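You operate a simulated robot arm through the tools that you are given. There is no shell and no other tool. Be economical: measure what you need, move in short steps, check, and stop when the job is done.

You run a simulated two-armed robot. Do the job below in one go: nothing can be reset, and whatever is moved stays where it is left.

JOB
Join the yellow cord end in the lever connector, ribbed side at RIB, and press TRY.
Fine: open both levers, seat the end from the ENDS rack, close both levers; the display must say GOOD; the other cord ends stay; the main switch stays off.

The check looks at the end state, three seconds after you hand in, the way a careful person would. Anything else that was tipped, shoved, dropped, spilled or broken makes it a failure.

ROBOT AND FRAMES
Two 7-joint arms with fingered hands on one trunk, on a base that drives. Base frame: it is fixed to the floor where the robot stands at the start and does not move with it; the origin is under the middle of the robot, x ahead of it, y to its left, z up. Readings come in m, degrees, newtons and seconds.
The left shoulder is at the start at [0.025, 0.215, 1.172], the right one opposite. With the tool pointing down near the work surface each hand reaches from about 0.1 to 0.68 m from the robot's upright axis, wherever it stands, measured 20 degrees to its own side. Places, roughly: black connector lever [0.6, 0, 0.9]; blue try button [0.6, 0.2, 0.9]; holes of the lever connector [0.6, 0, 0.9]; main switch [0.6, 0.5, 0.9]; white connector lever [0.6, 0.1, 0.9]. Payload 3.6 kg a hand.
The TCP of each hand is the grasp point between the finger pads, 0.022 m short of the fingertips. In the tool frame z runs along the fingers and y along their closing line. The gripper opens to 0.132 m. The gripper's body begins 0.06 m behind the TCP. The gripper is a hand of 4 fingers: y runs from the thumb to the fingers, the wrist lies at [0, 0, -0.203] in the tool frame, and closing takes about 1.5 s.
Orientation is that of the tool frame in the base frame, as a unit quaternion [w, x, y, z]. With the fingers straight down and closing along the base's y, the tool's x points along the base's -x, its y along +y and its z along -z.

CONTROLS
- The arms move only by the tool apply_moves. It takes "left_deltas", "right_deltas" or both (then of equal length, played together; a hand with none holds still); each is a list of rows, each a list of 6 numbers: the shift along the base's x, y, z in units of 20 mm (1.0 is 20 mm), then the turn, a rotation vector about the base's x, y, z in units of 8 degrees (1.0 is 8 degrees). In form: [[dx, dy, dz, wx, wy, wz], ...]. A call has 1 to 20 rows; each row shifts and turns the commanded pose from where the row before left it. "left_grip" and "right_grip" are, for a hand that has rows, the finger opening in m, from 0 to 0.132, set as the call begins (left out, the last holds). A call with a number of a shift or a turn outside -1 to 1 is refused whole. Each row takes 0.2 s and may step no farther than 0.05 m and 8.6 degrees from the row before; otherwise, or with a gripper value out of range, the whole call is refused. Where a pose cannot be reached the arm comes as near as it can. A force on the tool above 80 N (or 10 N above the force at the start of the call, whichever is more), or a blocked arm, ends the call early, and 0.2 s more pass. Each finger travels about 0.108 m/s and halts on what it meets, pressing with about 24 N; the grip force reading is that of the motor and also rises with nothing between the fingers. The clock runs only during rows and for 0.2 s after the last one: add rows that do not move to give the fingers time. It gives the time, the measured TCP pose, the force on the tool (base axes), the opening and the grip force at its end, in the units of the frame above (readings bear some noise), with the torque about the TCP (base axes, N m) and any sound that the robot's microphone picked up.
- Cameras (640 x 400 px; columns grow to the right, rows downward): "scene" is now at [0.1691, -0.0047, 1.1173]; the picture's right is [-0.07, -1.00, 0.00], its down [-0.15, 0.01, -0.99] and it looks along [0.99, -0.07, -0.15] (base axes); focal length 214 px, centre (320, 200). "left" rides on the left gripper at [-0.053, -0.053, -0.084] in its tool frame; the picture's right is [0.71, -0.71, 0.00], its down [0.53, 0.53, -0.67] and it looks along [0.47, 0.47, 0.74] (tool axes); focal length 247 px, centre (320, 200). "right" rides on the right gripper at [0.053, -0.053, -0.084] in its tool frame; the picture's right is [0.71, 0.71, 0.00], its down [-0.53, 0.53, -0.67] and it looks along [-0.47, 0.47, 0.74] (tool axes); focal length 247 px, centre (320, 200). There is no depth. A picture from a camera that has moved, and an enlarged one, comes with that camera's place and axes in the base frame and with its lens. The place of the scene camera against the robot may be out by one fixed shift of up to 0.018 m in any direction.
- get_image(camera): a new picture of that camera. The clock stands still meanwhile.
- move_column(by): slides the trunk up (or, below 0, down) by that many m; the arms and the scene camera ride with it, the base frame stays. It gives what a move gives, with no picture.
- base_move(legs): drives the robot by 1 to 6 legs, each [ahead, turn to the left] in m and degrees, along the robot's own axes; the way and the turn of a leg run together, so that a leg with both is an arc; at most 1.5 m and 180 degrees a leg. The arms and the cameras ride along, it lands a little off, and it stops where it bumps. It gives what a move gives.
- set_fingers(finger1, finger2, finger3, thumb_bend, hand): sets how far each is bent, from 0 (flat) to 1 (curled in); at 0.3 the hand is open as for a grip, at 0.7 the pads meet at the TCP. One left out holds its place. A second passes; each finger stops where it meets its share of the squeeze, and holds until it gets a number again. A gripper value or a shape takes the hand back. It gives what a move gives, with no picture; readings hold the bend of each and the force on the fingers (four entries, about 0 where the hand has none), thumb and palm.
- preshape(shape, hand): the hand has 4 fingers and takes this shape, open, in about a second: jaw (thumb against the fingers, like two jaws); tri (thumb and two fingers); tip (a fingertip pinch); poke (one finger out to press); point (the index stretched); flat (the hand flat); cup (the hand cupped); fist (a fist). The gripper value then closes the fingers along that shape, each until it touches; the sizes above hold for jaw. It gives what a move gives, with no picture.
- pan_tilt(pan, tilt): turns the head with the scene camera to pan (to the left, within 60 degrees either way) and tilt (down, from -29 to 69), counted from straight ahead of the robot. It gives what a move gives.
- close_up(camera, box): a new picture of the part [left, top, right, bottom] of that camera's present view, enlarged. The clock stands still meanwhile.
- hand_in(): hands the job in; it is judged then, once.

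Work in short steps. Places have to be worked out from the pictures, the camera data and where the tool is seen: move nearer, look again, correct. Check each grasp and each placing, and mend what went wrong. You have 120 turns and 92 pictures in all, those below and enlarged ones among them. Open the grippers and draw the arms clear of the work before you hand the job in, unless the task says otherwise; then end with one line.

The tools are called after "Call:" as name(argument=value, ...) on one line, values as JSON. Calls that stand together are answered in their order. apply_moves: Moves the arms, as the interface text tells. Its arguments: {"type":"object","properties":{"left_deltas":{"type":"array"},"left_grip":{"type":"number"},"right_deltas":{"type":"array"},"right_grip":{"type":"number"}},"required":[]} The other tools are called the same way: move_column (by) slides the trunk up or down; preshape (shape, hand) gives the hand a shape; set_fingers (finger1, finger2, finger3, thumb_bend, hand) moves the fingers one by one; base_move (legs) drives the base; pan_tilt (pan, tilt) turns the head that bears the scene camera; get_image (camera) takes a picture; close_up (camera, box) takes an enlarged picture of a part of a camera's view; hand_in () hands the job in.

At the start:

```text
t: 0.0
left_eef_pos: [0.4187, 0.1664, 1.1812]
left_ee_rot: [-0.001, 0.001, 1.0, 0.0]
left_ft_force: [-0.2, -0.1, -0.5]
left_moment: [-0.01, 0.01, -0.01]
left_width: 0.1321
left_grasp_force: 0.0
left_shape: jaw
left_bend: [0.3, 0.3, 0.3, 0.3]
left_finger forces: [0.0, 0.0, 0.0, 0.0, 0.0, 0.1]
right_eef_pos: [0.4483, -0.2686, 1.1961]
right_ee_rot: [0.0, 0.003, 1.0, 0.0]
right_ft_force: [0.6, -0.5, 0.6]
right_moment: [0.01, 0.02, -0.01]
right_width: 0.1321
right_grasp_force: 0.0
right_shape: jaw
right_bend: [0.3, 0.3, 0.3, 0.3]
right_finger forces: [0.1, 0.1, 0.1, 0.1, 0.0, 0.1]
trunk travel left (down, up): [-0.45, 0.226]
robot x, y, heading: [0.0015, 0.0021, 0.0]
head pan, tilt: [-3.9, 8.9]
```

scene: 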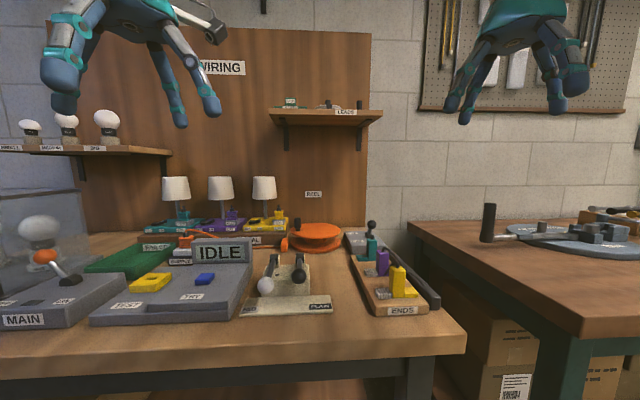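
right: 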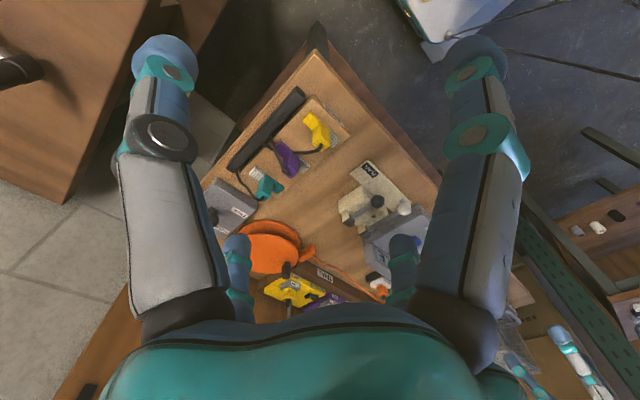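
left: 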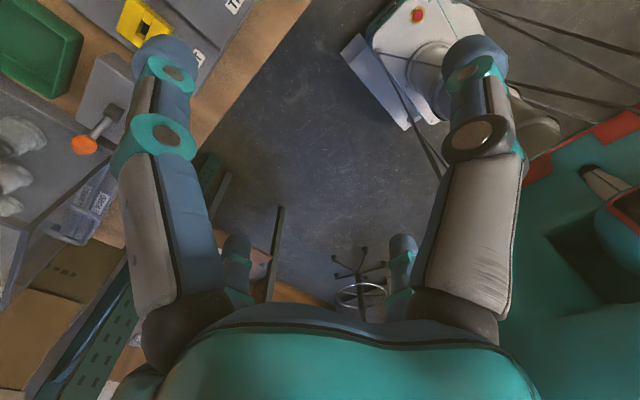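

The scene shows the connector mid-table, ENDS rack to the right. I tilt the head down and take closer looks.

Call:
pan_tilt(pan=-5, tilt=30)

Call:
close_up(camera="scene", box=[220, 80, 460, 230])

Call:
get_image(camera="scene")

```text
t: 0.8
left_eef_pos: [0.4197, 0.1673, 1.1807]
left_ee_rot: [-0.001, 0.002, 1.0, 0.001]
left_ft_force: [0.0, -0.6, -0.3]
left_moment: [-0.01, -0.02, 0.0]
left_width: 0.1321
left_grasp_force: 0.0
left_shape: jaw
left_bend: [0.3, 0.3, 0.3, 0.3]
left_finger forces: [0.1, 0.0, 0.1, 0.0, 0.1, 0.1]
right_eef_pos: [0.4479, -0.2701, 1.1958]
right_ee_rot: [0.0, 0.003, 1.0, 0.0]
right_ft_force: [0.4, -0.2, 0.2]
right_moment: [-0.02, 0.01, -0.05]
right_width: 0.1318
right_grasp_force: 0.0
right_shape: jaw
right_bend: [0.3, 0.3, 0.3, 0.3]
right_finger forces: [0.1, 0.0, 0.0, 0.0, 0.0, 0.0]
trunk travel left (down, up): [-0.45, 0.226]
robot x, y, heading: [-0.0009, 0.0003, 0.2]
head pan, tilt: [-5.0, 30.0]
```

```text
2.67 times, centred on (340, 155) of scene
camera zoom: at [0.1666, -0.0063, 1.0832], right [-0.09, -1.0, 0.0], down [-0.5, 0.04, -0.87], along [0.86, -0.08, -0.5], focal length 572 px, centre (267, 320)
```

zoom: 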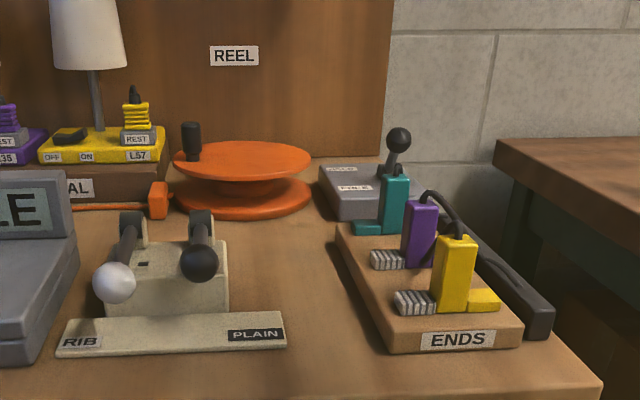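

```text
87 pictures are left
camera scene: at [0.1666, -0.0063, 1.0832], right [-0.09, -1.0, 0.0], down [-0.5, 0.04, -0.87], along [0.86, -0.08, -0.5], focal length 214 px, centre (320, 200)
```

scene: 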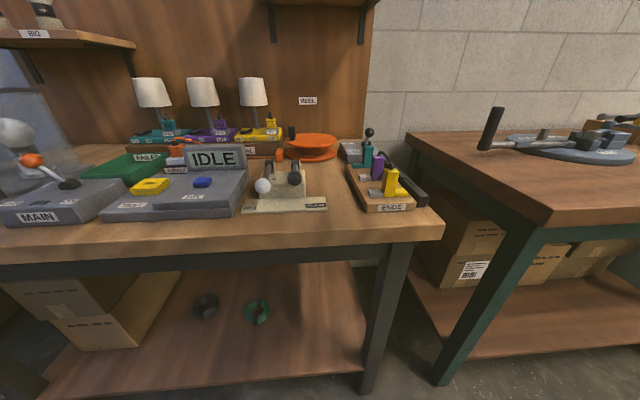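

Both objects are visible; I enlarge the right hand's current view for layout from above.

Call:
close_up(camera="right", box=[220, 80, 440, 240])

Call:
close_up(camera="scene", box=[235, 150, 335, 220])

Call:
close_up(camera="scene", box=[340, 150, 440, 220])

```text
2.50 times, centred on (330, 160) of right
camera zoom: at [0.3941, -0.3225, 1.2796], right [-0.7, 0.71, 0.0], down [0.53, 0.52, 0.67], along [0.47, 0.47, -0.74], focal length 617 px, centre (295, 300)
```

zoom: 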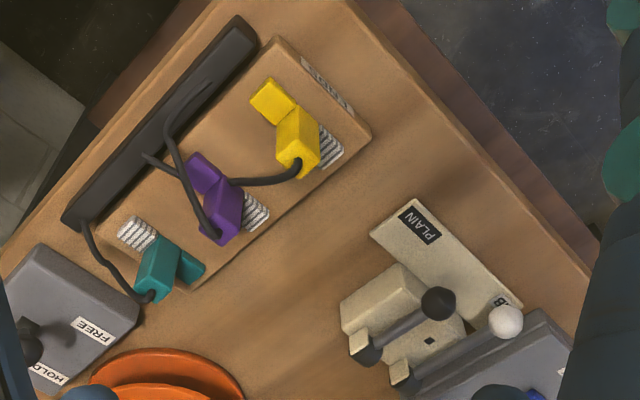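

```text
5.71 times, centred on (285, 185) of scene
camera zoom: at [0.1666, -0.0063, 1.0832], right [-0.09, -1.0, 0.0], down [-0.5, 0.04, -0.87], along [0.86, -0.08, -0.5], focal length 1226 px, centre (520, 286)
```

zoom: 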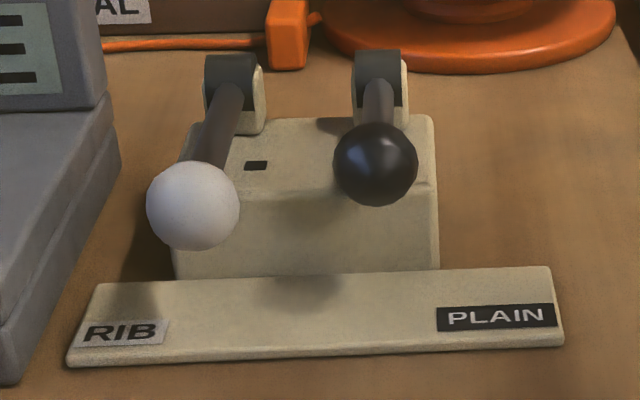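

```text
5.71 times, centred on (390, 185) of scene
camera zoom: at [0.1666, -0.0063, 1.0832], right [-0.09, -1.0, 0.0], down [-0.5, 0.04, -0.87], along [0.86, -0.08, -0.5], focal length 1226 px, centre (-80, 286)
```

zoom: 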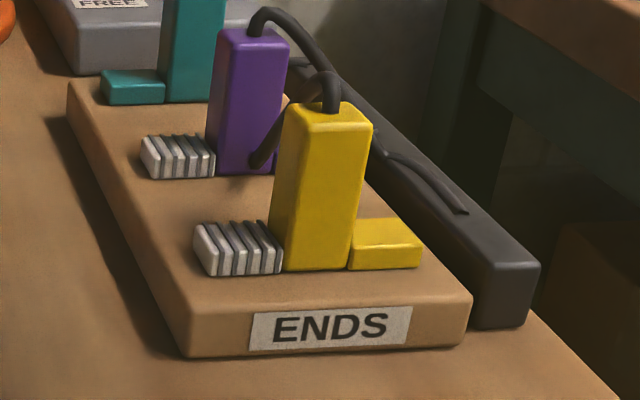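

Rough triangulation: white knob ≈(0.528,0.066,0.898), black knob ≈(0.555,0.008,0.897), yellow grip top ≈(0.533,-0.176,0.917). I bring the right hand over for a closer look at the connector and shift the left one aside.

Call:
apply_moves(right_deltas=[[0.1, 1, -0.5, 0, 0, 0], [0.1, 1, -0.5, 0, 0, 0], [0.1, 1, -0.5, 0, 0, 0], [0.1, 1, -0.5, 0, 0, 0], [0.1, 1, -0.5, 0, 0, 0], [0.1, 1, -0.5, 0, 0, 0], [0.1, 1, -0.5, 0, 0, 0], [0.1, 1, -0.5, 0, 0, 0], [0.1, 1, -0.5, 0, 0, 0], [0.1, 1, -0.5, 0, 0, 0], [0.1, 1, -0.5, 0, 0, 0], [0, 0, -1, 0, 0, 0], [0, 0, -1, 0, 0, 0], [0, 0, -0.8, 0, 0, 0]], left_deltas=[[0, 1, 0, 0, 0, 0], [0, 1, 0, 0, 0, 0], [0, 1, 0, 0, 0, 0], [0, 1, 0, 0, 0, 0], [0, 1, 0, 0, 0, 0], [0, 1, 0, 0, 0, 0], [0, 0, 0, 0, 0, 0], [0, 0, 0, 0, 0, 0], [0, 0, 0, 0, 0, 0], [0, 0, 0, 0, 0, 0], [0, 0, 0, 0, 0, 0], [0, 0, 0, 0, 0, 0], [0, 0, 0, 0, 0, 0], [0, 0, 0, 0, 0, 0]])

Call:
get_image(camera="right")

Call:
get_image(camera="scene")

```text
t: 3.9
left_eef_pos: [0.4199, 0.2862, 1.1808]
left_ee_rot: [-0.001, 0.003, 1.0, -0.001]
left_ft_force: [-0.1, 0.0, 0.0]
left_moment: [0.04, 0.03, 0.0]
left_width: 0.1317
left_grasp_force: 0.1
left_shape: jaw
left_bend: [0.3, 0.3, 0.3, 0.3]
left_finger forces: [0.0, 0.1, 0.0, 0.0, 0.0, 0.0]
right_eef_pos: [0.4715, -0.0494, 1.0291]
right_ee_rot: [0.0, 0.002, 1.0, 0.0]
right_ft_force: [0.6, 0.8, -0.5]
right_moment: [0.0, 0.02, -0.03]
right_width: 0.132
right_grasp_force: 0.1
right_shape: jaw
right_bend: [0.3, 0.3, 0.3, 0.3]
right_finger forces: [0.0, 0.0, 0.0, 0.0, 0.0, 0.1]
trunk travel left (down, up): [-0.45, 0.226]
robot x, y, heading: [-0.0017, -0.0026, 0.2]
head pan, tilt: [-5.0, 30.0]
```

```text
83 pictures are left
camera right: at [0.4169, -0.1023, 1.113], right [-0.7, 0.71, 0.0], down [0.53, 0.52, 0.67], along [0.48, 0.47, -0.74], focal length 247 px, centre (320, 200)
```

right: 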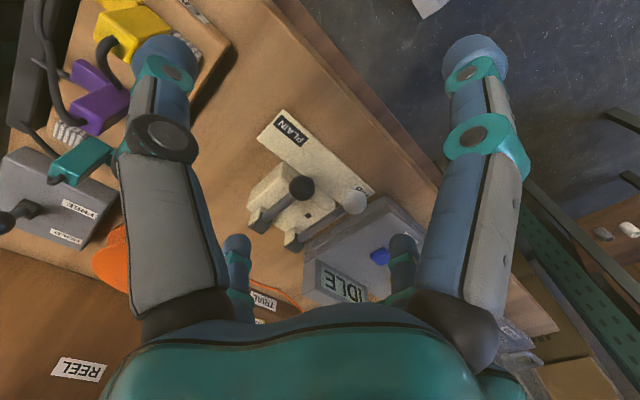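

```text
82 pictures are left
camera scene: at [0.1668, -0.0063, 1.0831], right [-0.09, -1.0, 0.0], down [-0.5, 0.04, -0.87], along [0.86, -0.08, -0.5], focal length 214 px, centre (320, 200)
```

scene: 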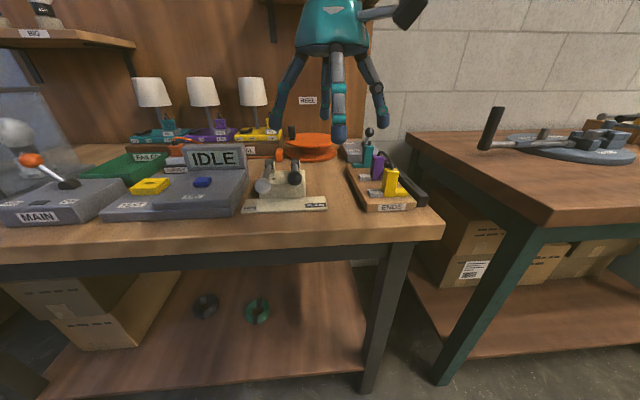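

The hand's four digits sit radially (±x, ±y). I enlarge the connector from the right camera.

Call:
close_up(camera="right", box=[230, 100, 400, 260])

Call:
close_up(camera="scene", box=[235, 150, 335, 220])

```text
2.50 times, centred on (315, 180) of right
camera zoom: at [0.4169, -0.1023, 1.113], right [-0.7, 0.71, 0.0], down [0.53, 0.52, 0.67], along [0.48, 0.47, -0.74], focal length 617 px, centre (332, 250)
```

zoom: 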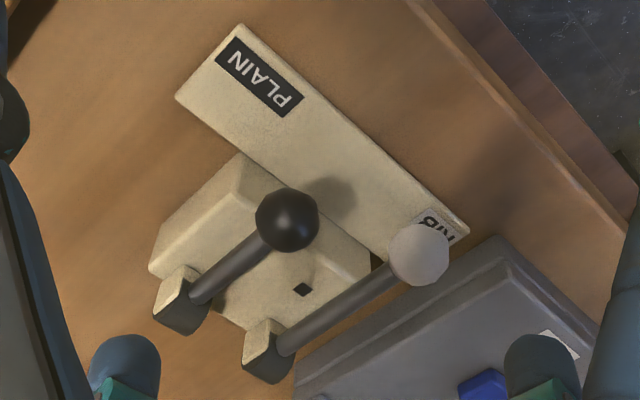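

```text
5.71 times, centred on (285, 185) of scene
camera zoom: at [0.1668, -0.0063, 1.0831], right [-0.09, -1.0, 0.0], down [-0.5, 0.04, -0.87], along [0.86, -0.08, -0.5], focal length 1226 px, centre (520, 286)
```

zoom: 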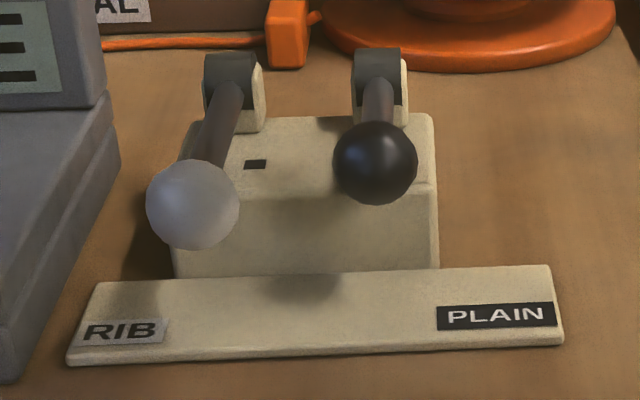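

Refined: white knob (0.530,0.067,0.897), black knob (0.559,0.008,0.896), hinges at x≈0.638, z≈0.897; block top z≈0.879 with a hole at (0.601,0.055). I try the tip shape to see how the fingers arrange.

Call:
preshape(shape="tip", hand="right")

Call:
get_image(camera="right")

Call:
close_up(camera="scene", box=[220, 0, 440, 150])

```text
t: 4.8
left_eef_pos: [0.419, 0.286, 1.1802]
left_ee_rot: [-0.001, 0.001, 1.0, -0.001]
left_ft_force: [0.1, -0.3, 0.0]
left_moment: [-0.01, -0.02, 0.01]
left_width: 0.1319
left_grasp_force: 0.1
left_shape: jaw
left_bend: [0.3, 0.3, 0.3, 0.3]
left_finger forces: [0.0, 0.0, 0.0, 0.0, 0.0, 0.1]
right_eef_pos: [0.4711, -0.0473, 1.0291]
right_ee_rot: [0.001, 0.003, 1.0, 0.0]
right_ft_force: [-0.4, -0.6, 0.4]
right_moment: [-0.02, 0.01, 0.02]
right_width: 0.1318
right_grasp_force: 0.0
right_shape: tip
right_bend: [0.11, 0.3, 0.11, 0.3]
right_finger forces: [0.0, 0.2, 0.0, 0.0, 0.0, 0.0]
trunk travel left (down, up): [-0.45, 0.226]
robot x, y, heading: [0.0002, 0.0012, -0.0]
head pan, tilt: [-5.0, 30.0]
```

```text
79 pictures are left
camera right: at [0.4166, -0.1022, 1.1132], right [-0.7, 0.71, 0.0], down [0.53, 0.52, 0.67], along [0.47, 0.47, -0.74], focal length 247 px, centre (320, 200)
```

right: 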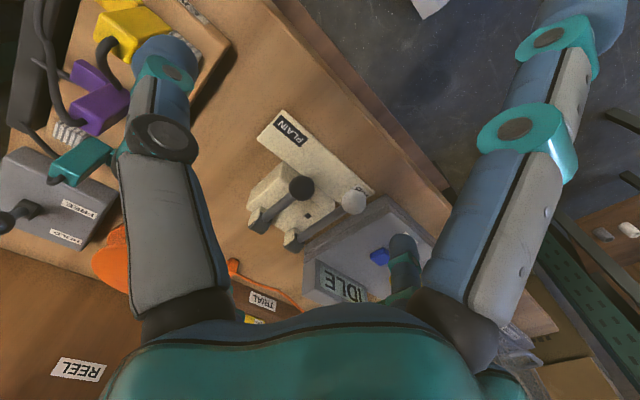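

```text
2.67 times, centred on (330, 75) of scene
camera zoom: at [0.1667, -0.0062, 1.0831], right [-0.09, -1.0, 0.0], down [-0.5, 0.04, -0.87], along [0.86, -0.08, -0.5], focal length 572 px, centre (293, 533)
```

zoom: 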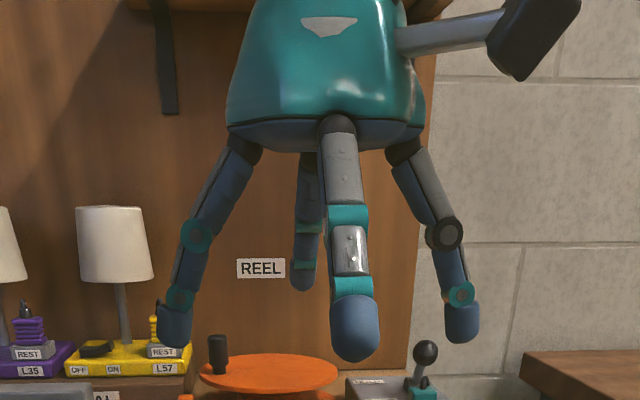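

Tip splays the ±x digits (fingers 1 and 3). I set these fully flat and half-close finger 2 and thumb to straddle a knob.

Call:
set_fingers(hand="right", finger1=0, finger3=0, finger2=0.5, thumb_bend=0.5)

Call:
apply_moves(right_deltas=[[1, 0.7, 0, 0, 0, 0], [1, 0.7, 0, 0, 0, 0], [1, 0.7, 0, 0, 0, 0], [1, 0.65, 0, 0, 0, 0], [0.2, 0, -1, 0, 0, 0], [0, 0, -1, 0, 0, 0], [0, 0, -1, 0, 0, 0], [0, 0, -0.5, 0, 0, 0], [0, 0, 0, 0, 0, 0]])

Call:
get_image(camera="right")

Call:
close_up(camera="scene", box=[220, 80, 400, 220])

```text
t: 5.8
left_eef_pos: [0.4194, 0.2866, 1.18]
left_ee_rot: [-0.001, 0.002, 1.0, 0.0]
left_ft_force: [-0.4, 0.2, 0.6]
left_moment: [-0.04, 0.0, 0.01]
left_width: 0.132
left_grasp_force: 0.0
left_shape: jaw
left_bend: [0.3, 0.3, 0.3, 0.3]
left_finger forces: [0.1, 0.0, 0.0, 0.1, 0.0, 0.1]
right_eef_pos: [0.4706, -0.0498, 1.0299]
right_ee_rot: [0.0, 0.002, 1.0, 0.0]
right_ft_force: [0.4, 0.9, 0.2]
right_moment: [-0.01, -0.03, 0.02]
right_width: 0.0933
right_grasp_force: 0.0
right_shape: fingers
right_bend: [0.01, 0.5, 0.01, 0.5]
right_finger forces: [0.1, 0.1, 0.0, 0.0, 0.0, 0.0]
trunk travel left (down, up): [-0.45, 0.226]
robot x, y, heading: [0.0011, 0.003, 0.0]
head pan, tilt: [-5.0, 30.0]
```

```text
t: 7.8
left_eef_pos: [0.4185, 0.2863, 1.1811]
left_ee_rot: [0.0, 0.003, 1.0, -0.001]
left_ft_force: [0.1, -0.3, -1.4]
left_moment: [0.02, 0.03, -0.04]
left_width: 0.1318
left_grasp_force: 0.1
left_shape: jaw
left_bend: [0.3, 0.3, 0.3, 0.3]
left_finger forces: [0.1, 0.1, 0.0, 0.1, 0.1, 0.0]
right_eef_pos: [0.5536, 0.0059, 0.9607]
right_ee_rot: [0.0, 0.002, 1.0, 0.0]
right_ft_force: [-0.5, 0.6, -0.2]
right_moment: [0.0, -0.02, 0.0]
right_width: 0.0931
right_grasp_force: 0.0
right_shape: fingers
right_bend: [0.01, 0.5, 0.01, 0.5]
right_finger forces: [0.0, 0.0, 0.1, 0.0, 0.0, 0.0]
trunk travel left (down, up): [-0.45, 0.226]
robot x, y, heading: [-0.0015, -0.0011, 0.2]
head pan, tilt: [-5.0, 30.0]
```

```text
77 pictures are left
camera right: at [0.5003, -0.0476, 1.0431], right [-0.7, 0.71, 0.0], down [0.53, 0.52, 0.67], along [0.47, 0.47, -0.74], focal length 247 px, centre (320, 200)
```

right: 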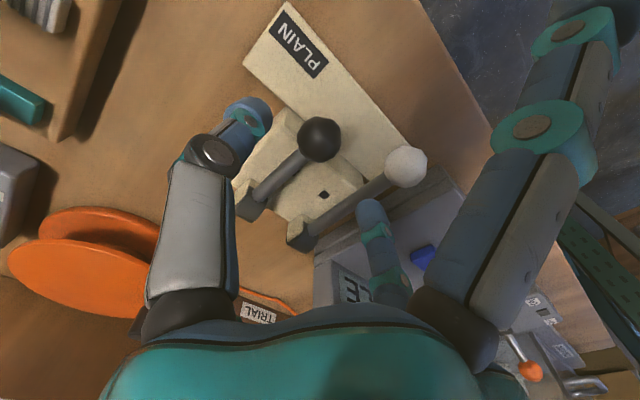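

```text
2.86 times, centred on (310, 150) of scene
camera zoom: at [0.1667, -0.0063, 1.0831], right [-0.09, -1.0, 0.0], down [-0.5, 0.04, -0.87], along [0.86, -0.08, -0.5], focal length 613 px, centre (349, 343)
```

zoom: 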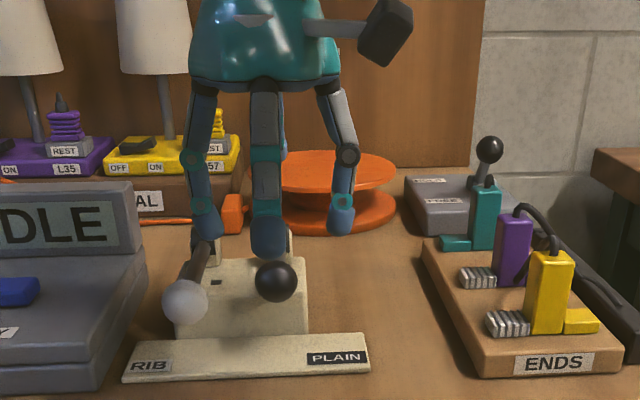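

Pair opening is 0.093 – too wide beside the white lever. I narrow it.

Call:
set_fingers(hand="right", finger2=0.58, thumb_bend=0.58)

Call:
get_image(camera="right")

```text
t: 8.8
left_eef_pos: [0.4196, 0.2867, 1.1798]
left_ee_rot: [-0.001, 0.002, 1.0, 0.001]
left_ft_force: [-0.3, 0.2, 1.5]
left_moment: [-0.05, -0.03, 0.0]
left_width: 0.1319
left_grasp_force: 0.1
left_shape: jaw
left_bend: [0.3, 0.3, 0.3, 0.3]
left_finger forces: [0.0, 0.0, 0.1, 0.1, 0.0, 0.0]
right_eef_pos: [0.5559, 0.0064, 0.9598]
right_ee_rot: [0.0, 0.003, 1.0, 0.0]
right_ft_force: [0.5, -0.5, 0.3]
right_moment: [0.0, -0.02, -0.01]
right_width: 0.0894
right_grasp_force: 0.1
right_shape: fingers
right_bend: [0.01, 0.57, 0.01, 0.57]
right_finger forces: [0.0, 0.1, 0.0, 0.0, 0.1, 0.0]
trunk travel left (down, up): [-0.45, 0.226]
robot x, y, heading: [0.0022, 0.0017, 0.1]
head pan, tilt: [-5.0, 30.0]
```

```text
75 pictures are left
camera right: at [0.5003, -0.0476, 1.0435], right [-0.7, 0.71, 0.0], down [0.53, 0.52, 0.67], along [0.47, 0.47, -0.74], focal length 247 px, centre (320, 200)
```

right: 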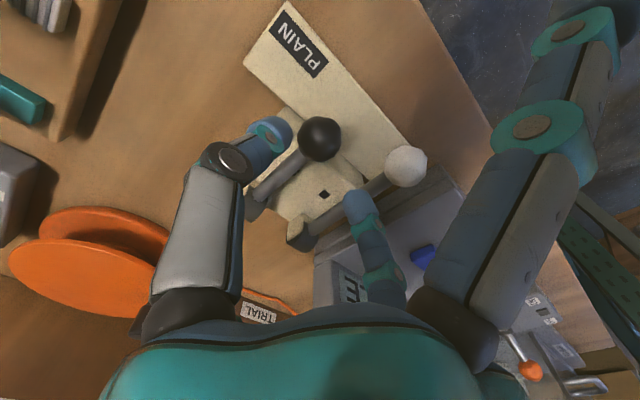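

Finger tips now at about ±0.03 in y around the black knob. I descend to knob height and pinch.

Call:
apply_moves(right_deltas=[[0, 0.05, -0.8, 0, 0, 0], [0, 0, -0.8, 0, 0, 0], [0, 0, -0.8, 0, 0, 0], [0, 0, -0.7, 0, 0, 0], [0, 0, 0, 0, 0, 0]])

Call:
set_fingers(hand="right", finger2=0.75, thumb_bend=0.75)

Call:
get_image(camera="right")

Call:
close_up(camera="scene", box=[220, 100, 360, 220])

```text
t: 9.9
left_eef_pos: [0.4187, 0.2867, 1.18]
left_ee_rot: [-0.001, 0.001, 1.0, 0.0]
left_ft_force: [0.4, -0.3, -0.1]
left_moment: [0.01, 0.02, -0.02]
left_width: 0.1317
left_grasp_force: 0.0
left_shape: jaw
left_bend: [0.3, 0.3, 0.3, 0.3]
left_finger forces: [0.0, 0.0, 0.1, 0.0, 0.0, 0.1]
right_eef_pos: [0.5543, 0.0084, 0.8969]
right_ee_rot: [0.0, 0.003, 1.0, -0.001]
right_ft_force: [0.6, 0.1, 0.6]
right_moment: [0.01, 0.01, -0.02]
right_width: 0.0892
right_grasp_force: 0.1
right_shape: fingers
right_bend: [0.01, 0.57, 0.0, 0.57]
right_finger forces: [0.0, 0.0, 0.0, 0.0, 0.1, 0.1]
trunk travel left (down, up): [-0.45, 0.226]
robot x, y, heading: [0.0026, 0.0003, 0.1]
head pan, tilt: [-5.0, 30.0]
```

```text
t: 10.9
left_eef_pos: [0.4192, 0.2857, 1.1804]
left_ee_rot: [0.0, 0.002, 1.0, 0.0]
left_ft_force: [-0.5, 0.4, 0.2]
left_moment: [-0.02, 0.0, 0.0]
left_width: 0.1322
left_grasp_force: 0.0
left_shape: jaw
left_bend: [0.3, 0.3, 0.3, 0.3]
left_finger forces: [0.1, 0.0, 0.1, 0.1, 0.0, 0.1]
right_eef_pos: [0.5534, 0.0065, 0.8979]
right_ee_rot: [-0.001, 0.003, 1.0, -0.001]
right_ft_force: [-2.9, -2.3, -3.6]
right_moment: [-0.03, 0.04, -0.04]
right_width: 0.0848
right_grasp_force: 5.8
right_shape: fingers
right_bend: [0.01, 0.72, 0.0, 0.68]
right_finger forces: [0.0, 4.8, 0.0, 0.0, 7.9, 0.0]
trunk travel left (down, up): [-0.45, 0.226]
robot x, y, heading: [0.0002, 0.0018, -0.3]
head pan, tilt: [-5.0, 30.0]
```

```text
74 pictures are left
camera right: at [0.4996, -0.0467, 0.9808], right [-0.7, 0.71, 0.0], down [0.53, 0.52, 0.67], along [0.47, 0.47, -0.74], focal length 247 px, centre (320, 200)
```

right: 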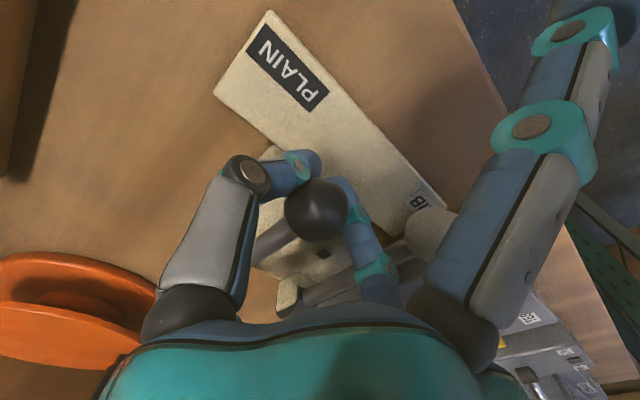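

```text
3.33 times, centred on (290, 160) of scene
camera zoom: at [0.1665, -0.0066, 1.0831], right [-0.09, -1.0, 0.0], down [-0.5, 0.04, -0.87], along [0.86, -0.08, -0.5], focal length 715 px, centre (420, 333)
```

zoom: 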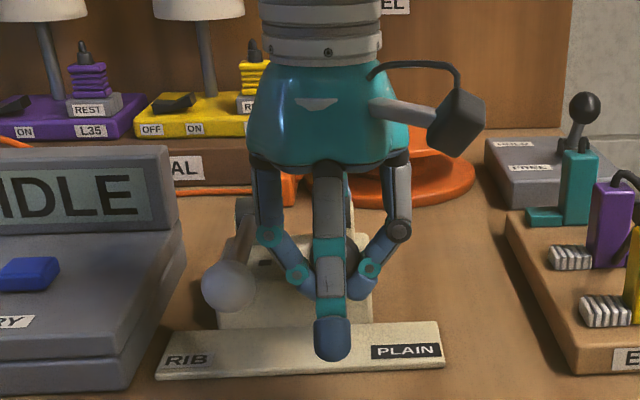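

Knob is pinched (≈8 N). I lift along the arc about the hinge, first 40°.

Call:
apply_moves(right_deltas=[[0.06, 0, 0.685, 0, 0, 0], [0.18, 0, 0.665, 0, 0, 0], [0.29, 0, 0.625, 0, 0, 0], [0.395, 0, 0.565, 0, 0, 0]])

Call:
get_image(camera="right")

```text
t: 11.9
left_eef_pos: [0.4199, 0.2863, 1.1813]
left_ee_rot: [0.0, 0.002, 1.0, 0.001]
left_ft_force: [-0.4, -0.5, 0.1]
left_moment: [0.01, -0.04, 0.02]
left_width: 0.1321
left_grasp_force: 0.0
left_shape: jaw
left_bend: [0.3, 0.3, 0.3, 0.3]
left_finger forces: [0.0, 0.0, 0.0, 0.0, 0.0, 0.0]
right_eef_pos: [0.5737, 0.008, 0.9499]
right_ee_rot: [0.0, 0.003, 1.0, -0.001]
right_ft_force: [-0.7, -2.6, -0.3]
right_moment: [-0.01, 0.01, -0.02]
right_width: 0.0843
right_grasp_force: 0.6
right_shape: fingers
right_bend: [0.01, 0.74, 0.0, 0.73]
right_finger forces: [0.1, 0.0, 0.1, 0.0, 0.9, 0.1]
trunk travel left (down, up): [-0.45, 0.226]
robot x, y, heading: [-0.0007, 0.0, -0.3]
head pan, tilt: [-5.0, 30.0]
```

```text
72 pictures are left
camera right: at [0.5191, -0.0467, 1.0329], right [-0.7, 0.71, 0.0], down [0.53, 0.52, 0.67], along [0.48, 0.47, -0.74], focal length 247 px, centre (320, 200)
```

right: 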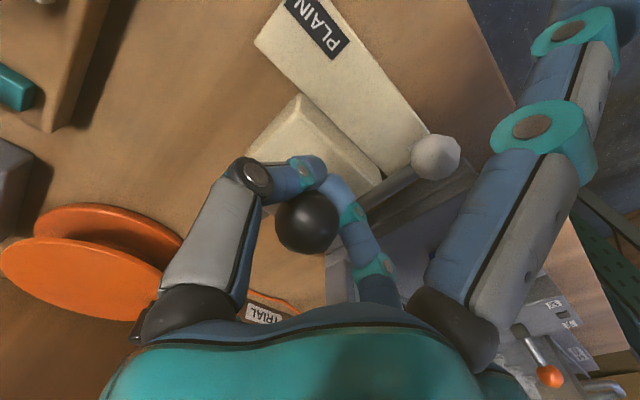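

The lever is at ~47°, with the closed fingertips now under/in front of the knob. I keep pushing back and up in a small stage.

Call:
apply_moves(right_deltas=[[0.6, 0, 0.5, 0, 0, 0], [0.7, 0, 0.4, 0, 0, 0], [0.7, 0, 0.2, 0, 0, 0], [0.5, 0, 0, 0, 0, 0]])

Call:
get_image(camera="right")

Call:
close_up(camera="scene", box=[220, 80, 360, 220])

```text
t: 12.9
left_eef_pos: [0.4198, 0.2861, 1.1803]
left_ee_rot: [0.0, 0.002, 1.0, -0.001]
left_ft_force: [0.2, -0.1, -0.9]
left_moment: [-0.07, -0.02, 0.01]
left_width: 0.1323
left_grasp_force: 0.1
left_shape: jaw
left_bend: [0.3, 0.3, 0.3, 0.3]
left_finger forces: [0.0, 0.0, 0.0, 0.0, 0.0, 0.1]
right_eef_pos: [0.5841, -0.007, 0.9716]
right_ee_rot: [0.0, 0.002, 1.0, 0.001]
right_ft_force: [-0.1, 1.1, -0.7]
right_moment: [0.01, -0.01, 0.04]
right_width: 0.0842
right_grasp_force: 0.1
right_shape: fingers
right_bend: [0.01, 0.74, 0.0, 0.73]
right_finger forces: [0.0, 0.5, 0.1, 0.0, 0.0, 0.0]
right hand out of reach, approached as far as the arm can: row 1, 2, 3, 4
trunk travel left (down, up): [-0.45, 0.226]
robot x, y, heading: [0.0, -0.0, -0.0]
head pan, tilt: [-5.0, 30.0]
```

```text
71 pictures are left
camera right: at [0.5289, -0.0603, 1.0551], right [-0.7, 0.71, 0.0], down [0.53, 0.52, 0.67], along [0.47, 0.47, -0.74], focal length 247 px, centre (320, 200)
```

right: 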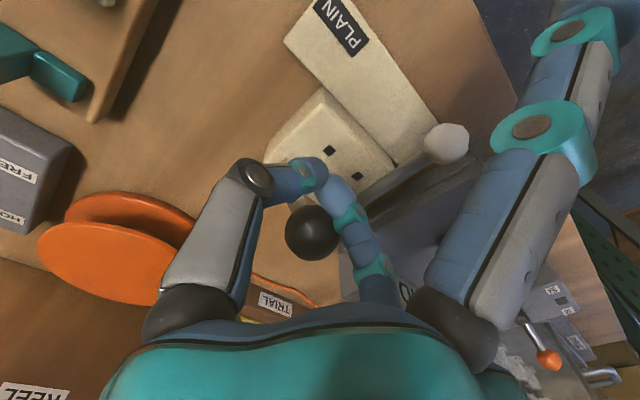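

```text
2.86 times, centred on (290, 150) of scene
camera zoom: at [0.1666, -0.0059, 1.0831], right [-0.09, -1.0, 0.0], down [-0.5, 0.04, -0.87], along [0.86, -0.08, -0.5], focal length 613 px, centre (406, 343)
```

zoom: 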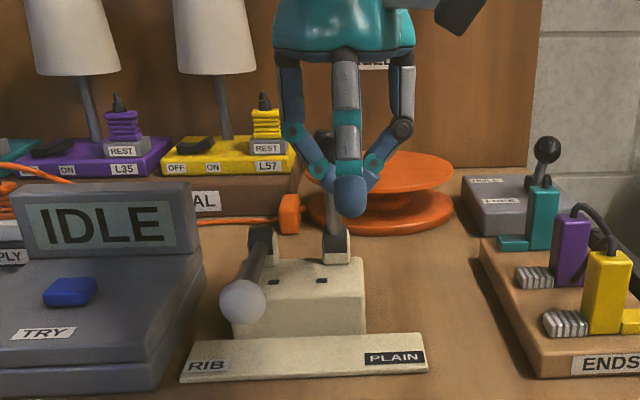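

The right arm hit its reach limit (lever ≈65°). I back the hand off and raise it, then drive the base 0.12 m ahead.

Call:
apply_moves(right_deltas=[[-1, 0, 0, 0, 0, 0], [-1, 0, 0, 0, 0, 0], [-1, 0, 0, 0, 0, 0], [-1, 0, 0, 0, 0, 0], [-1, 0, 0.5, 0, 0, 0], [-1, 0, 0.5, 0, 0, 0], [-1, 0, 0.5, 0, 0, 0], [-1, 0, 0.5, 0, 0, 0]])

Call:
base_move(legs=[[0.12, 0]])

Call:
get_image(camera="scene")

```text
t: 14.8
left_eef_pos: [0.4196, 0.286, 1.1803]
left_ee_rot: [0.0, 0.002, 1.0, -0.001]
left_ft_force: [0.1, -0.4, -0.2]
left_moment: [0.0, 0.02, 0.01]
left_width: 0.1319
left_grasp_force: 0.0
left_shape: jaw
left_bend: [0.3, 0.3, 0.3, 0.3]
left_finger forces: [0.0, 0.1, 0.0, 0.0, 0.0, 0.0]
right_eef_pos: [0.4215, -0.0064, 1.0115]
right_ee_rot: [0.0, 0.002, 1.0, 0.001]
right_ft_force: [-0.7, -0.5, 0.0]
right_moment: [0.01, 0.01, 0.0]
right_width: 0.0841
right_grasp_force: 0.0
right_shape: fingers
right_bend: [0.01, 0.74, 0.0, 0.73]
right_finger forces: [0.0, 0.0, 0.1, 0.0, 0.1, 0.1]
trunk travel left (down, up): [-0.45, 0.226]
robot x, y, heading: [0.0003, -0.0002, 0.0]
head pan, tilt: [-5.0, 30.0]
```

```text
t: 16.0
left_eef_pos: [0.5435, 0.2873, 1.1797]
left_ee_rot: [-0.002, 0.002, 1.0, -0.001]
left_ft_force: [-0.7, -0.6, 0.1]
left_moment: [0.01, 0.02, 0.04]
left_width: 0.1317
left_grasp_force: 0.2
left_shape: jaw
left_bend: [0.3, 0.3, 0.3, 0.3]
left_finger forces: [0.0, 0.1, 0.0, 0.0, 0.1, 0.0]
right_eef_pos: [0.5458, -0.0051, 1.0104]
right_ee_rot: [-0.001, 0.002, 1.0, 0.0]
right_ft_force: [1.7, -0.7, 0.3]
right_moment: [-0.01, 0.03, 0.0]
right_width: 0.0841
right_grasp_force: 0.0
right_shape: fingers
right_bend: [0.01, 0.74, 0.0, 0.73]
right_finger forces: [0.0, 0.0, 0.0, 0.1, 0.0, 0.1]
trunk travel left (down, up): [-0.45, 0.226]
robot x, y, heading: [0.1184, -0.0006, 0.2]
head pan, tilt: [-5.0, 30.0]
```

```text
69 pictures are left
camera scene: at [0.2894, -0.0061, 1.0827], right [-0.09, -1.0, 0.0], down [-0.5, 0.04, -0.86], along [0.86, -0.07, -0.5], focal length 214 px, centre (320, 200)
```

scene: 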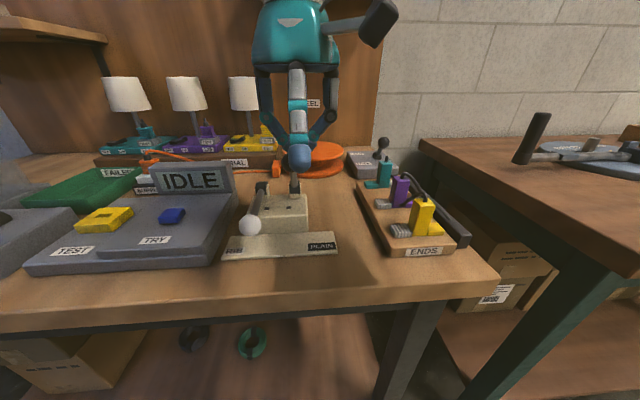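

Base is 0.12 m ahead, and the lever stayed up. I push the black knob back from the front in moderate steps.

Call:
apply_moves(right_deltas=[[0, 0.6, -1, 0, 0, 0], [0, 0, -0.8, 0, 0, 0], [0.8, 0, 0, 0, 0, 0], [0.5, 0, 0, 0, 0, 0], [0.5, 0, 0, 0, 0, 0], [0.5, 0, 0, 0, 0, 0], [0.5, 0, 0, 0, 0, 0], [0.5, 0, 0, 0, 0, 0], [0.5, 0, 0, 0, 0, 0], [0.5, 0, 0, 0, 0, 0]])

Call:
close_up(camera="scene", box=[210, 80, 350, 260])

Call:
get_image(camera="right")

```text
t: 18.2
left_eef_pos: [0.5405, 0.2879, 1.1803]
left_ee_rot: [-0.001, 0.002, 1.0, 0.0]
left_ft_force: [-0.2, 0.2, 0.1]
left_moment: [0.01, -0.02, 0.02]
left_width: 0.1319
left_grasp_force: 0.0
left_shape: jaw
left_bend: [0.3, 0.3, 0.3, 0.3]
left_finger forces: [0.0, 0.0, 0.1, 0.0, 0.1, 0.0]
right_eef_pos: [0.6313, 0.0065, 0.9764]
right_ee_rot: [0.001, 0.002, 1.0, -0.001]
right_ft_force: [-1.1, -0.2, -0.3]
right_moment: [0.0, -0.02, -0.04]
right_width: 0.0844
right_grasp_force: 0.1
right_shape: fingers
right_bend: [0.01, 0.74, 0.0, 0.73]
right_finger forces: [0.0, 0.0, 0.1, 0.0, 0.1, 0.1]
trunk travel left (down, up): [-0.45, 0.226]
robot x, y, heading: [0.1216, 0.0011, 0.1]
head pan, tilt: [-5.0, 30.0]
```

```text
2.22 times, centred on (280, 170) of scene
camera zoom: at [0.2876, -0.006, 1.0831], right [-0.09, -1.0, 0.0], down [-0.5, 0.04, -0.87], along [0.86, -0.07, -0.5], focal length 477 px, centre (409, 267)
```

zoom: 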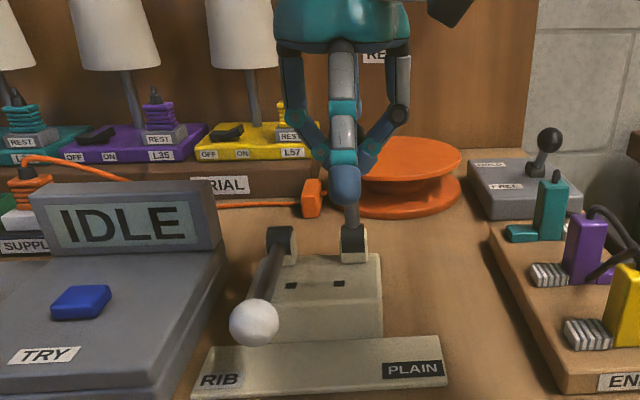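

```text
67 pictures are left
camera right: at [0.5763, -0.0483, 1.0594], right [-0.7, 0.71, 0.0], down [0.53, 0.52, 0.67], along [0.47, 0.47, -0.74], focal length 247 px, centre (320, 200)
```

right: 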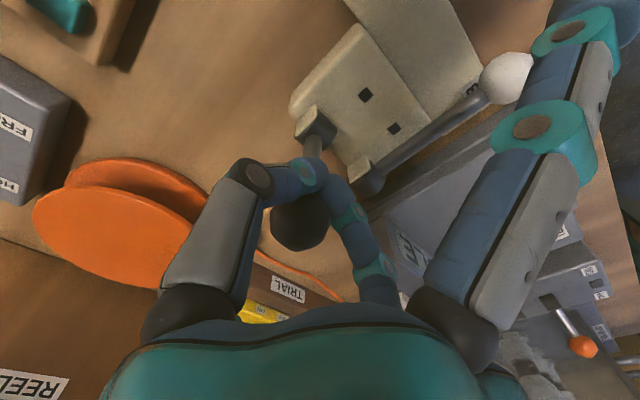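

Lever at ~97° with nearly no resistance. I push a bit further to find the open stop.

Call:
apply_moves(right_deltas=[[0.4, 0, 0, 0, 0, 0], [0.4, 0, -0.1, 0, 0, 0], [0.4, 0, -0.1, 0, 0, 0], [0.4, 0, -0.1, 0, 0, 0]])

Call:
get_image(camera="right")

```text
t: 19.2
left_eef_pos: [0.5402, 0.2879, 1.1808]
left_ee_rot: [-0.001, 0.002, 1.0, -0.001]
left_ft_force: [0.6, 1.2, -0.1]
left_moment: [-0.04, -0.05, -0.02]
left_width: 0.1319
left_grasp_force: 0.0
left_shape: jaw
left_bend: [0.3, 0.3, 0.3, 0.3]
left_finger forces: [0.0, 0.0, 0.0, 0.1, 0.1, 0.0]
right_eef_pos: [0.663, 0.0063, 0.9694]
right_ee_rot: [0.0, 0.003, 1.0, 0.0]
right_ft_force: [-0.9, -0.9, -0.1]
right_moment: [-0.01, -0.02, -0.03]
right_width: 0.0844
right_grasp_force: 0.0
right_shape: fingers
right_bend: [0.01, 0.74, 0.0, 0.73]
right_finger forces: [0.0, 0.0, 0.0, 0.0, 0.1, 0.0]
trunk travel left (down, up): [-0.45, 0.226]
robot x, y, heading: [0.1226, -0.0022, -0.1]
head pan, tilt: [-5.0, 30.0]
```

```text
66 pictures are left
camera right: at [0.6081, -0.0482, 1.0531], right [-0.7, 0.71, 0.0], down [0.53, 0.52, 0.67], along [0.47, 0.47, -0.74], focal length 247 px, centre (320, 200)
```

right: 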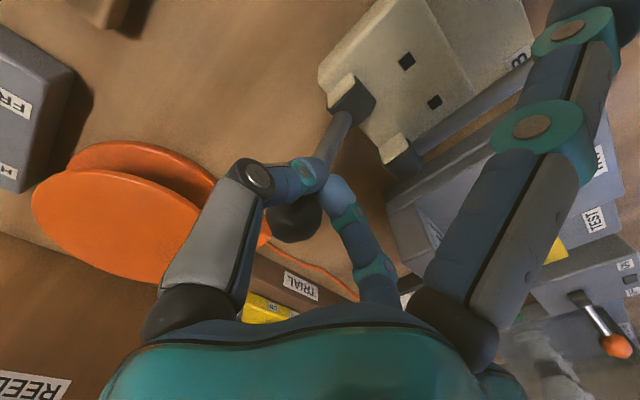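

The lever is at ~125°, open enough. I withdraw, go above the white knob and open the pinch a little.

Call:
apply_moves(right_deltas=[[-1, 0, 0.2, 0, 0, 0], [-1, 0.3, 0.2, 0, 0, 0], [-1, 0.5, 0, 0, 0, 0], [-1, 0.5, 0, 0, 0, 0], [-1, 0.5, 0, 0, 0, 0], [-1, 0.5, 0, 0, 0, 0], [-0.8, 0.6, -0.5, 0, 0, 0], [0, 0, 0, 0, 0, 0]])

Call:
set_fingers(hand="right", finger2=0.59, thumb_bend=0.58)

Call:
get_image(camera="right")

Call:
close_up(camera="scene", box=[180, 80, 360, 260])

```text
t: 21.0
left_eef_pos: [0.5411, 0.2863, 1.1795]
left_ee_rot: [0.0, 0.002, 1.0, 0.0]
left_ft_force: [-0.6, -0.5, 0.2]
left_moment: [0.03, 0.01, 0.01]
left_width: 0.1318
left_grasp_force: 0.2
left_shape: jaw
left_bend: [0.3, 0.3, 0.3, 0.3]
left_finger forces: [0.1, 0.1, 0.0, 0.1, 0.0, 0.1]
right_eef_pos: [0.5261, 0.0643, 0.9677]
right_ee_rot: [-0.001, 0.002, 1.0, 0.0]
right_ft_force: [0.4, 0.3, 0.9]
right_moment: [-0.01, -0.01, -0.01]
right_width: 0.0841
right_grasp_force: 0.0
right_shape: fingers
right_bend: [0.01, 0.74, 0.0, 0.73]
right_finger forces: [0.0, 0.1, 0.0, 0.0, 0.0, 0.0]
trunk travel left (down, up): [-0.45, 0.226]
robot x, y, heading: [0.1206, -0.0017, 0.2]
head pan, tilt: [-5.0, 30.0]
```

```text
t: 22.0
left_eef_pos: [0.5409, 0.2872, 1.1815]
left_ee_rot: [0.0, 0.002, 1.0, 0.001]
left_ft_force: [-0.8, 0.6, 0.1]
left_moment: [0.01, 0.0, -0.01]
left_width: 0.1318
left_grasp_force: 0.2
left_shape: jaw
left_bend: [0.3, 0.3, 0.3, 0.3]
left_finger forces: [0.1, 0.0, 0.1, 0.0, 0.1, 0.1]
right_eef_pos: [0.5257, 0.0635, 0.968]
right_ee_rot: [0.0, 0.002, 1.0, 0.0]
right_ft_force: [0.1, 0.0, 0.1]
right_moment: [-0.03, -0.01, -0.01]
right_width: 0.0892
right_grasp_force: 0.0
right_shape: fingers
right_bend: [0.01, 0.59, 0.0, 0.57]
right_finger forces: [0.0, 0.1, 0.1, 0.1, 0.0, 0.0]
trunk travel left (down, up): [-0.45, 0.226]
robot x, y, heading: [0.1209, 0.0028, 0.1]
head pan, tilt: [-5.0, 30.0]
```

```text
65 pictures are left
camera right: at [0.4717, 0.01, 1.0519], right [-0.7, 0.71, 0.0], down [0.53, 0.52, 0.67], along [0.47, 0.47, -0.74], focal length 247 px, centre (320, 200)
```

right: 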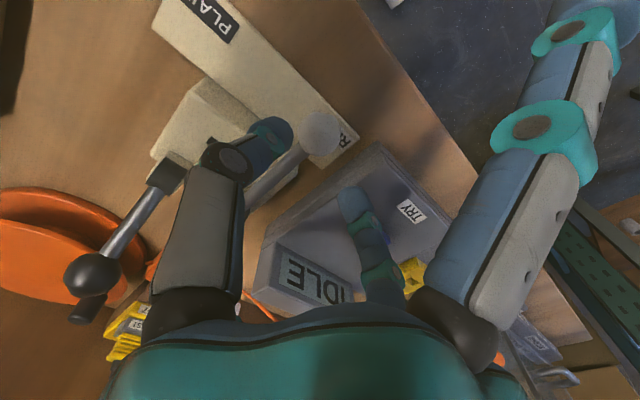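

```text
2.22 times, centred on (270, 170) of scene
camera zoom: at [0.2875, -0.006, 1.0831], right [-0.09, -1.0, 0.0], down [-0.5, 0.04, -0.87], along [0.86, -0.07, -0.5], focal length 477 px, centre (431, 267)
```

zoom: 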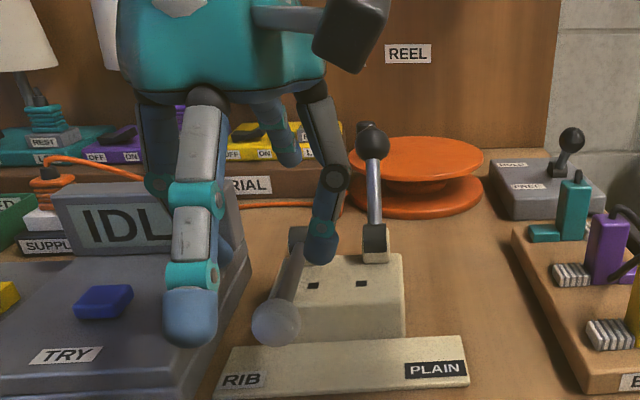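

Alignment with the white knob looks right (knob ≈(0.526,0.065)). I descend and pinch.

Call:
apply_moves(right_deltas=[[0, 0, -0.8, 0, 0, 0], [0, 0.05, -0.8, 0, 0, 0], [0, 0, -0.8, 0, 0, 0], [0, 0, -0.8, 0, 0, 0], [0, 0, -0.6, 0, 0, 0], [0, 0, 0, 0, 0, 0]])

Call:
set_fingers(hand="right", finger2=0.75, thumb_bend=0.75)

Call:
get_image(camera="right")

```text
t: 23.4
left_eef_pos: [0.5336, 0.286, 1.1827]
left_ee_rot: [0.003, 0.002, 1.0, 0.0]
left_ft_force: [-0.3, 1.3, -0.3]
left_moment: [-0.02, 0.01, 0.02]
left_width: 0.1317
left_grasp_force: 0.0
left_shape: jaw
left_bend: [0.3, 0.3, 0.3, 0.3]
left_finger forces: [0.0, 0.0, 0.0, 0.0, 0.0, 0.0]
right_eef_pos: [0.5239, 0.0663, 0.8955]
right_ee_rot: [0.004, 0.001, 1.0, 0.002]
right_ft_force: [-16.7, -2.1, 34.5]
right_moment: [0.03, -3.81, -0.24]
right_width: 0.0893
right_grasp_force: 17.9
right_shape: fingers
right_bend: [0.01, 0.59, 0.0, 0.57]
right_finger forces: [0.1, 0.0, 35.0, 0.1, 0.0, 0.0]
trunk travel left (down, up): [-0.45, 0.226]
robot x, y, heading: [0.1217, -0.0007, 0.3]
head pan, tilt: [-5.0, 30.0]
```

```text
t: 24.4
left_eef_pos: [0.5335, 0.2859, 1.1836]
left_ee_rot: [0.002, 0.002, 1.0, 0.0]
left_ft_force: [-0.5, -0.7, 0.0]
left_moment: [0.01, -0.01, 0.0]
left_width: 0.1322
left_grasp_force: 0.1
left_shape: jaw
left_bend: [0.3, 0.3, 0.3, 0.3]
left_finger forces: [0.0, 0.0, 0.1, 0.0, 0.0, 0.0]
right_eef_pos: [0.5217, 0.0663, 0.8962]
right_ee_rot: [0.004, 0.001, 1.0, 0.002]
right_ft_force: [-18.8, -2.9, 36.8]
right_moment: [-0.01, -4.31, -0.11]
right_width: 0.0845
right_grasp_force: 25.2
right_shape: fingers
right_bend: [0.01, 0.73, 0.0, 0.71]
right_finger forces: [0.1, 4.0, 39.9, 0.0, 6.6, 0.0]
trunk travel left (down, up): [-0.45, 0.226]
robot x, y, heading: [0.1218, -0.0013, -0.1]
head pan, tilt: [-5.0, 30.0]
```

```text
63 pictures are left
camera right: at [0.4676, 0.0116, 0.9786], right [-0.71, 0.71, 0.0], down [0.52, 0.52, 0.67], along [0.48, 0.47, -0.74], focal length 247 px, centre (320, 200)
```

right: 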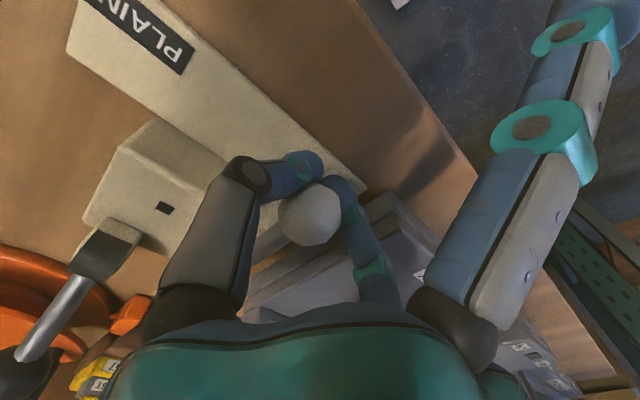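

Finger 3 touches the hinge bracket, but the knob is pinched. I lift immediately along the arc (R≈0.11).

Call:
apply_moves(right_deltas=[[0.1, 0, 0.718, 0, 0, 0], [0.14, 0, 0.706, 0, 0, 0], [0.23, 0, 0.68, 0, 0, 0], [0.32, 0, 0.645, 0, 0, 0], [0.4, 0, 0.6, 0, 0, 0], [0.475, 0, 0.54, 0, 0, 0]])

Call:
get_image(camera="right")

```text
t: 25.8
left_eef_pos: [0.5405, 0.2859, 1.181]
left_ee_rot: [-0.001, 0.002, 1.0, 0.0]
left_ft_force: [0.5, -0.5, 0.3]
left_moment: [0.03, -0.04, -0.01]
left_width: 0.1319
left_grasp_force: 0.0
left_shape: jaw
left_bend: [0.3, 0.3, 0.3, 0.3]
left_finger forces: [0.0, 0.0, 0.0, 0.1, 0.0, 0.1]
right_eef_pos: [0.5601, 0.0643, 0.9709]
right_ee_rot: [0.0, 0.003, 1.0, 0.001]
right_ft_force: [-0.3, -3.3, -1.0]
right_moment: [-0.01, -0.01, 0.01]
right_width: 0.0842
right_grasp_force: 1.5
right_shape: fingers
right_bend: [0.01, 0.73, 0.0, 0.73]
right_finger forces: [0.0, 0.0, 0.0, 0.1, 2.7, 0.0]
trunk travel left (down, up): [-0.45, 0.226]
robot x, y, heading: [0.1208, -0.0001, -0.1]
head pan, tilt: [-5.0, 30.0]
```

```text
62 pictures are left
camera right: at [0.5057, 0.0106, 1.0536], right [-0.7, 0.71, 0.0], down [0.53, 0.52, 0.67], along [0.47, 0.47, -0.74], focal length 247 px, centre (320, 200)
```

right: 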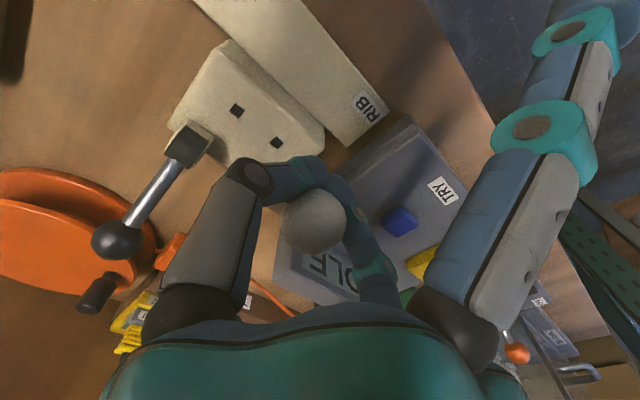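

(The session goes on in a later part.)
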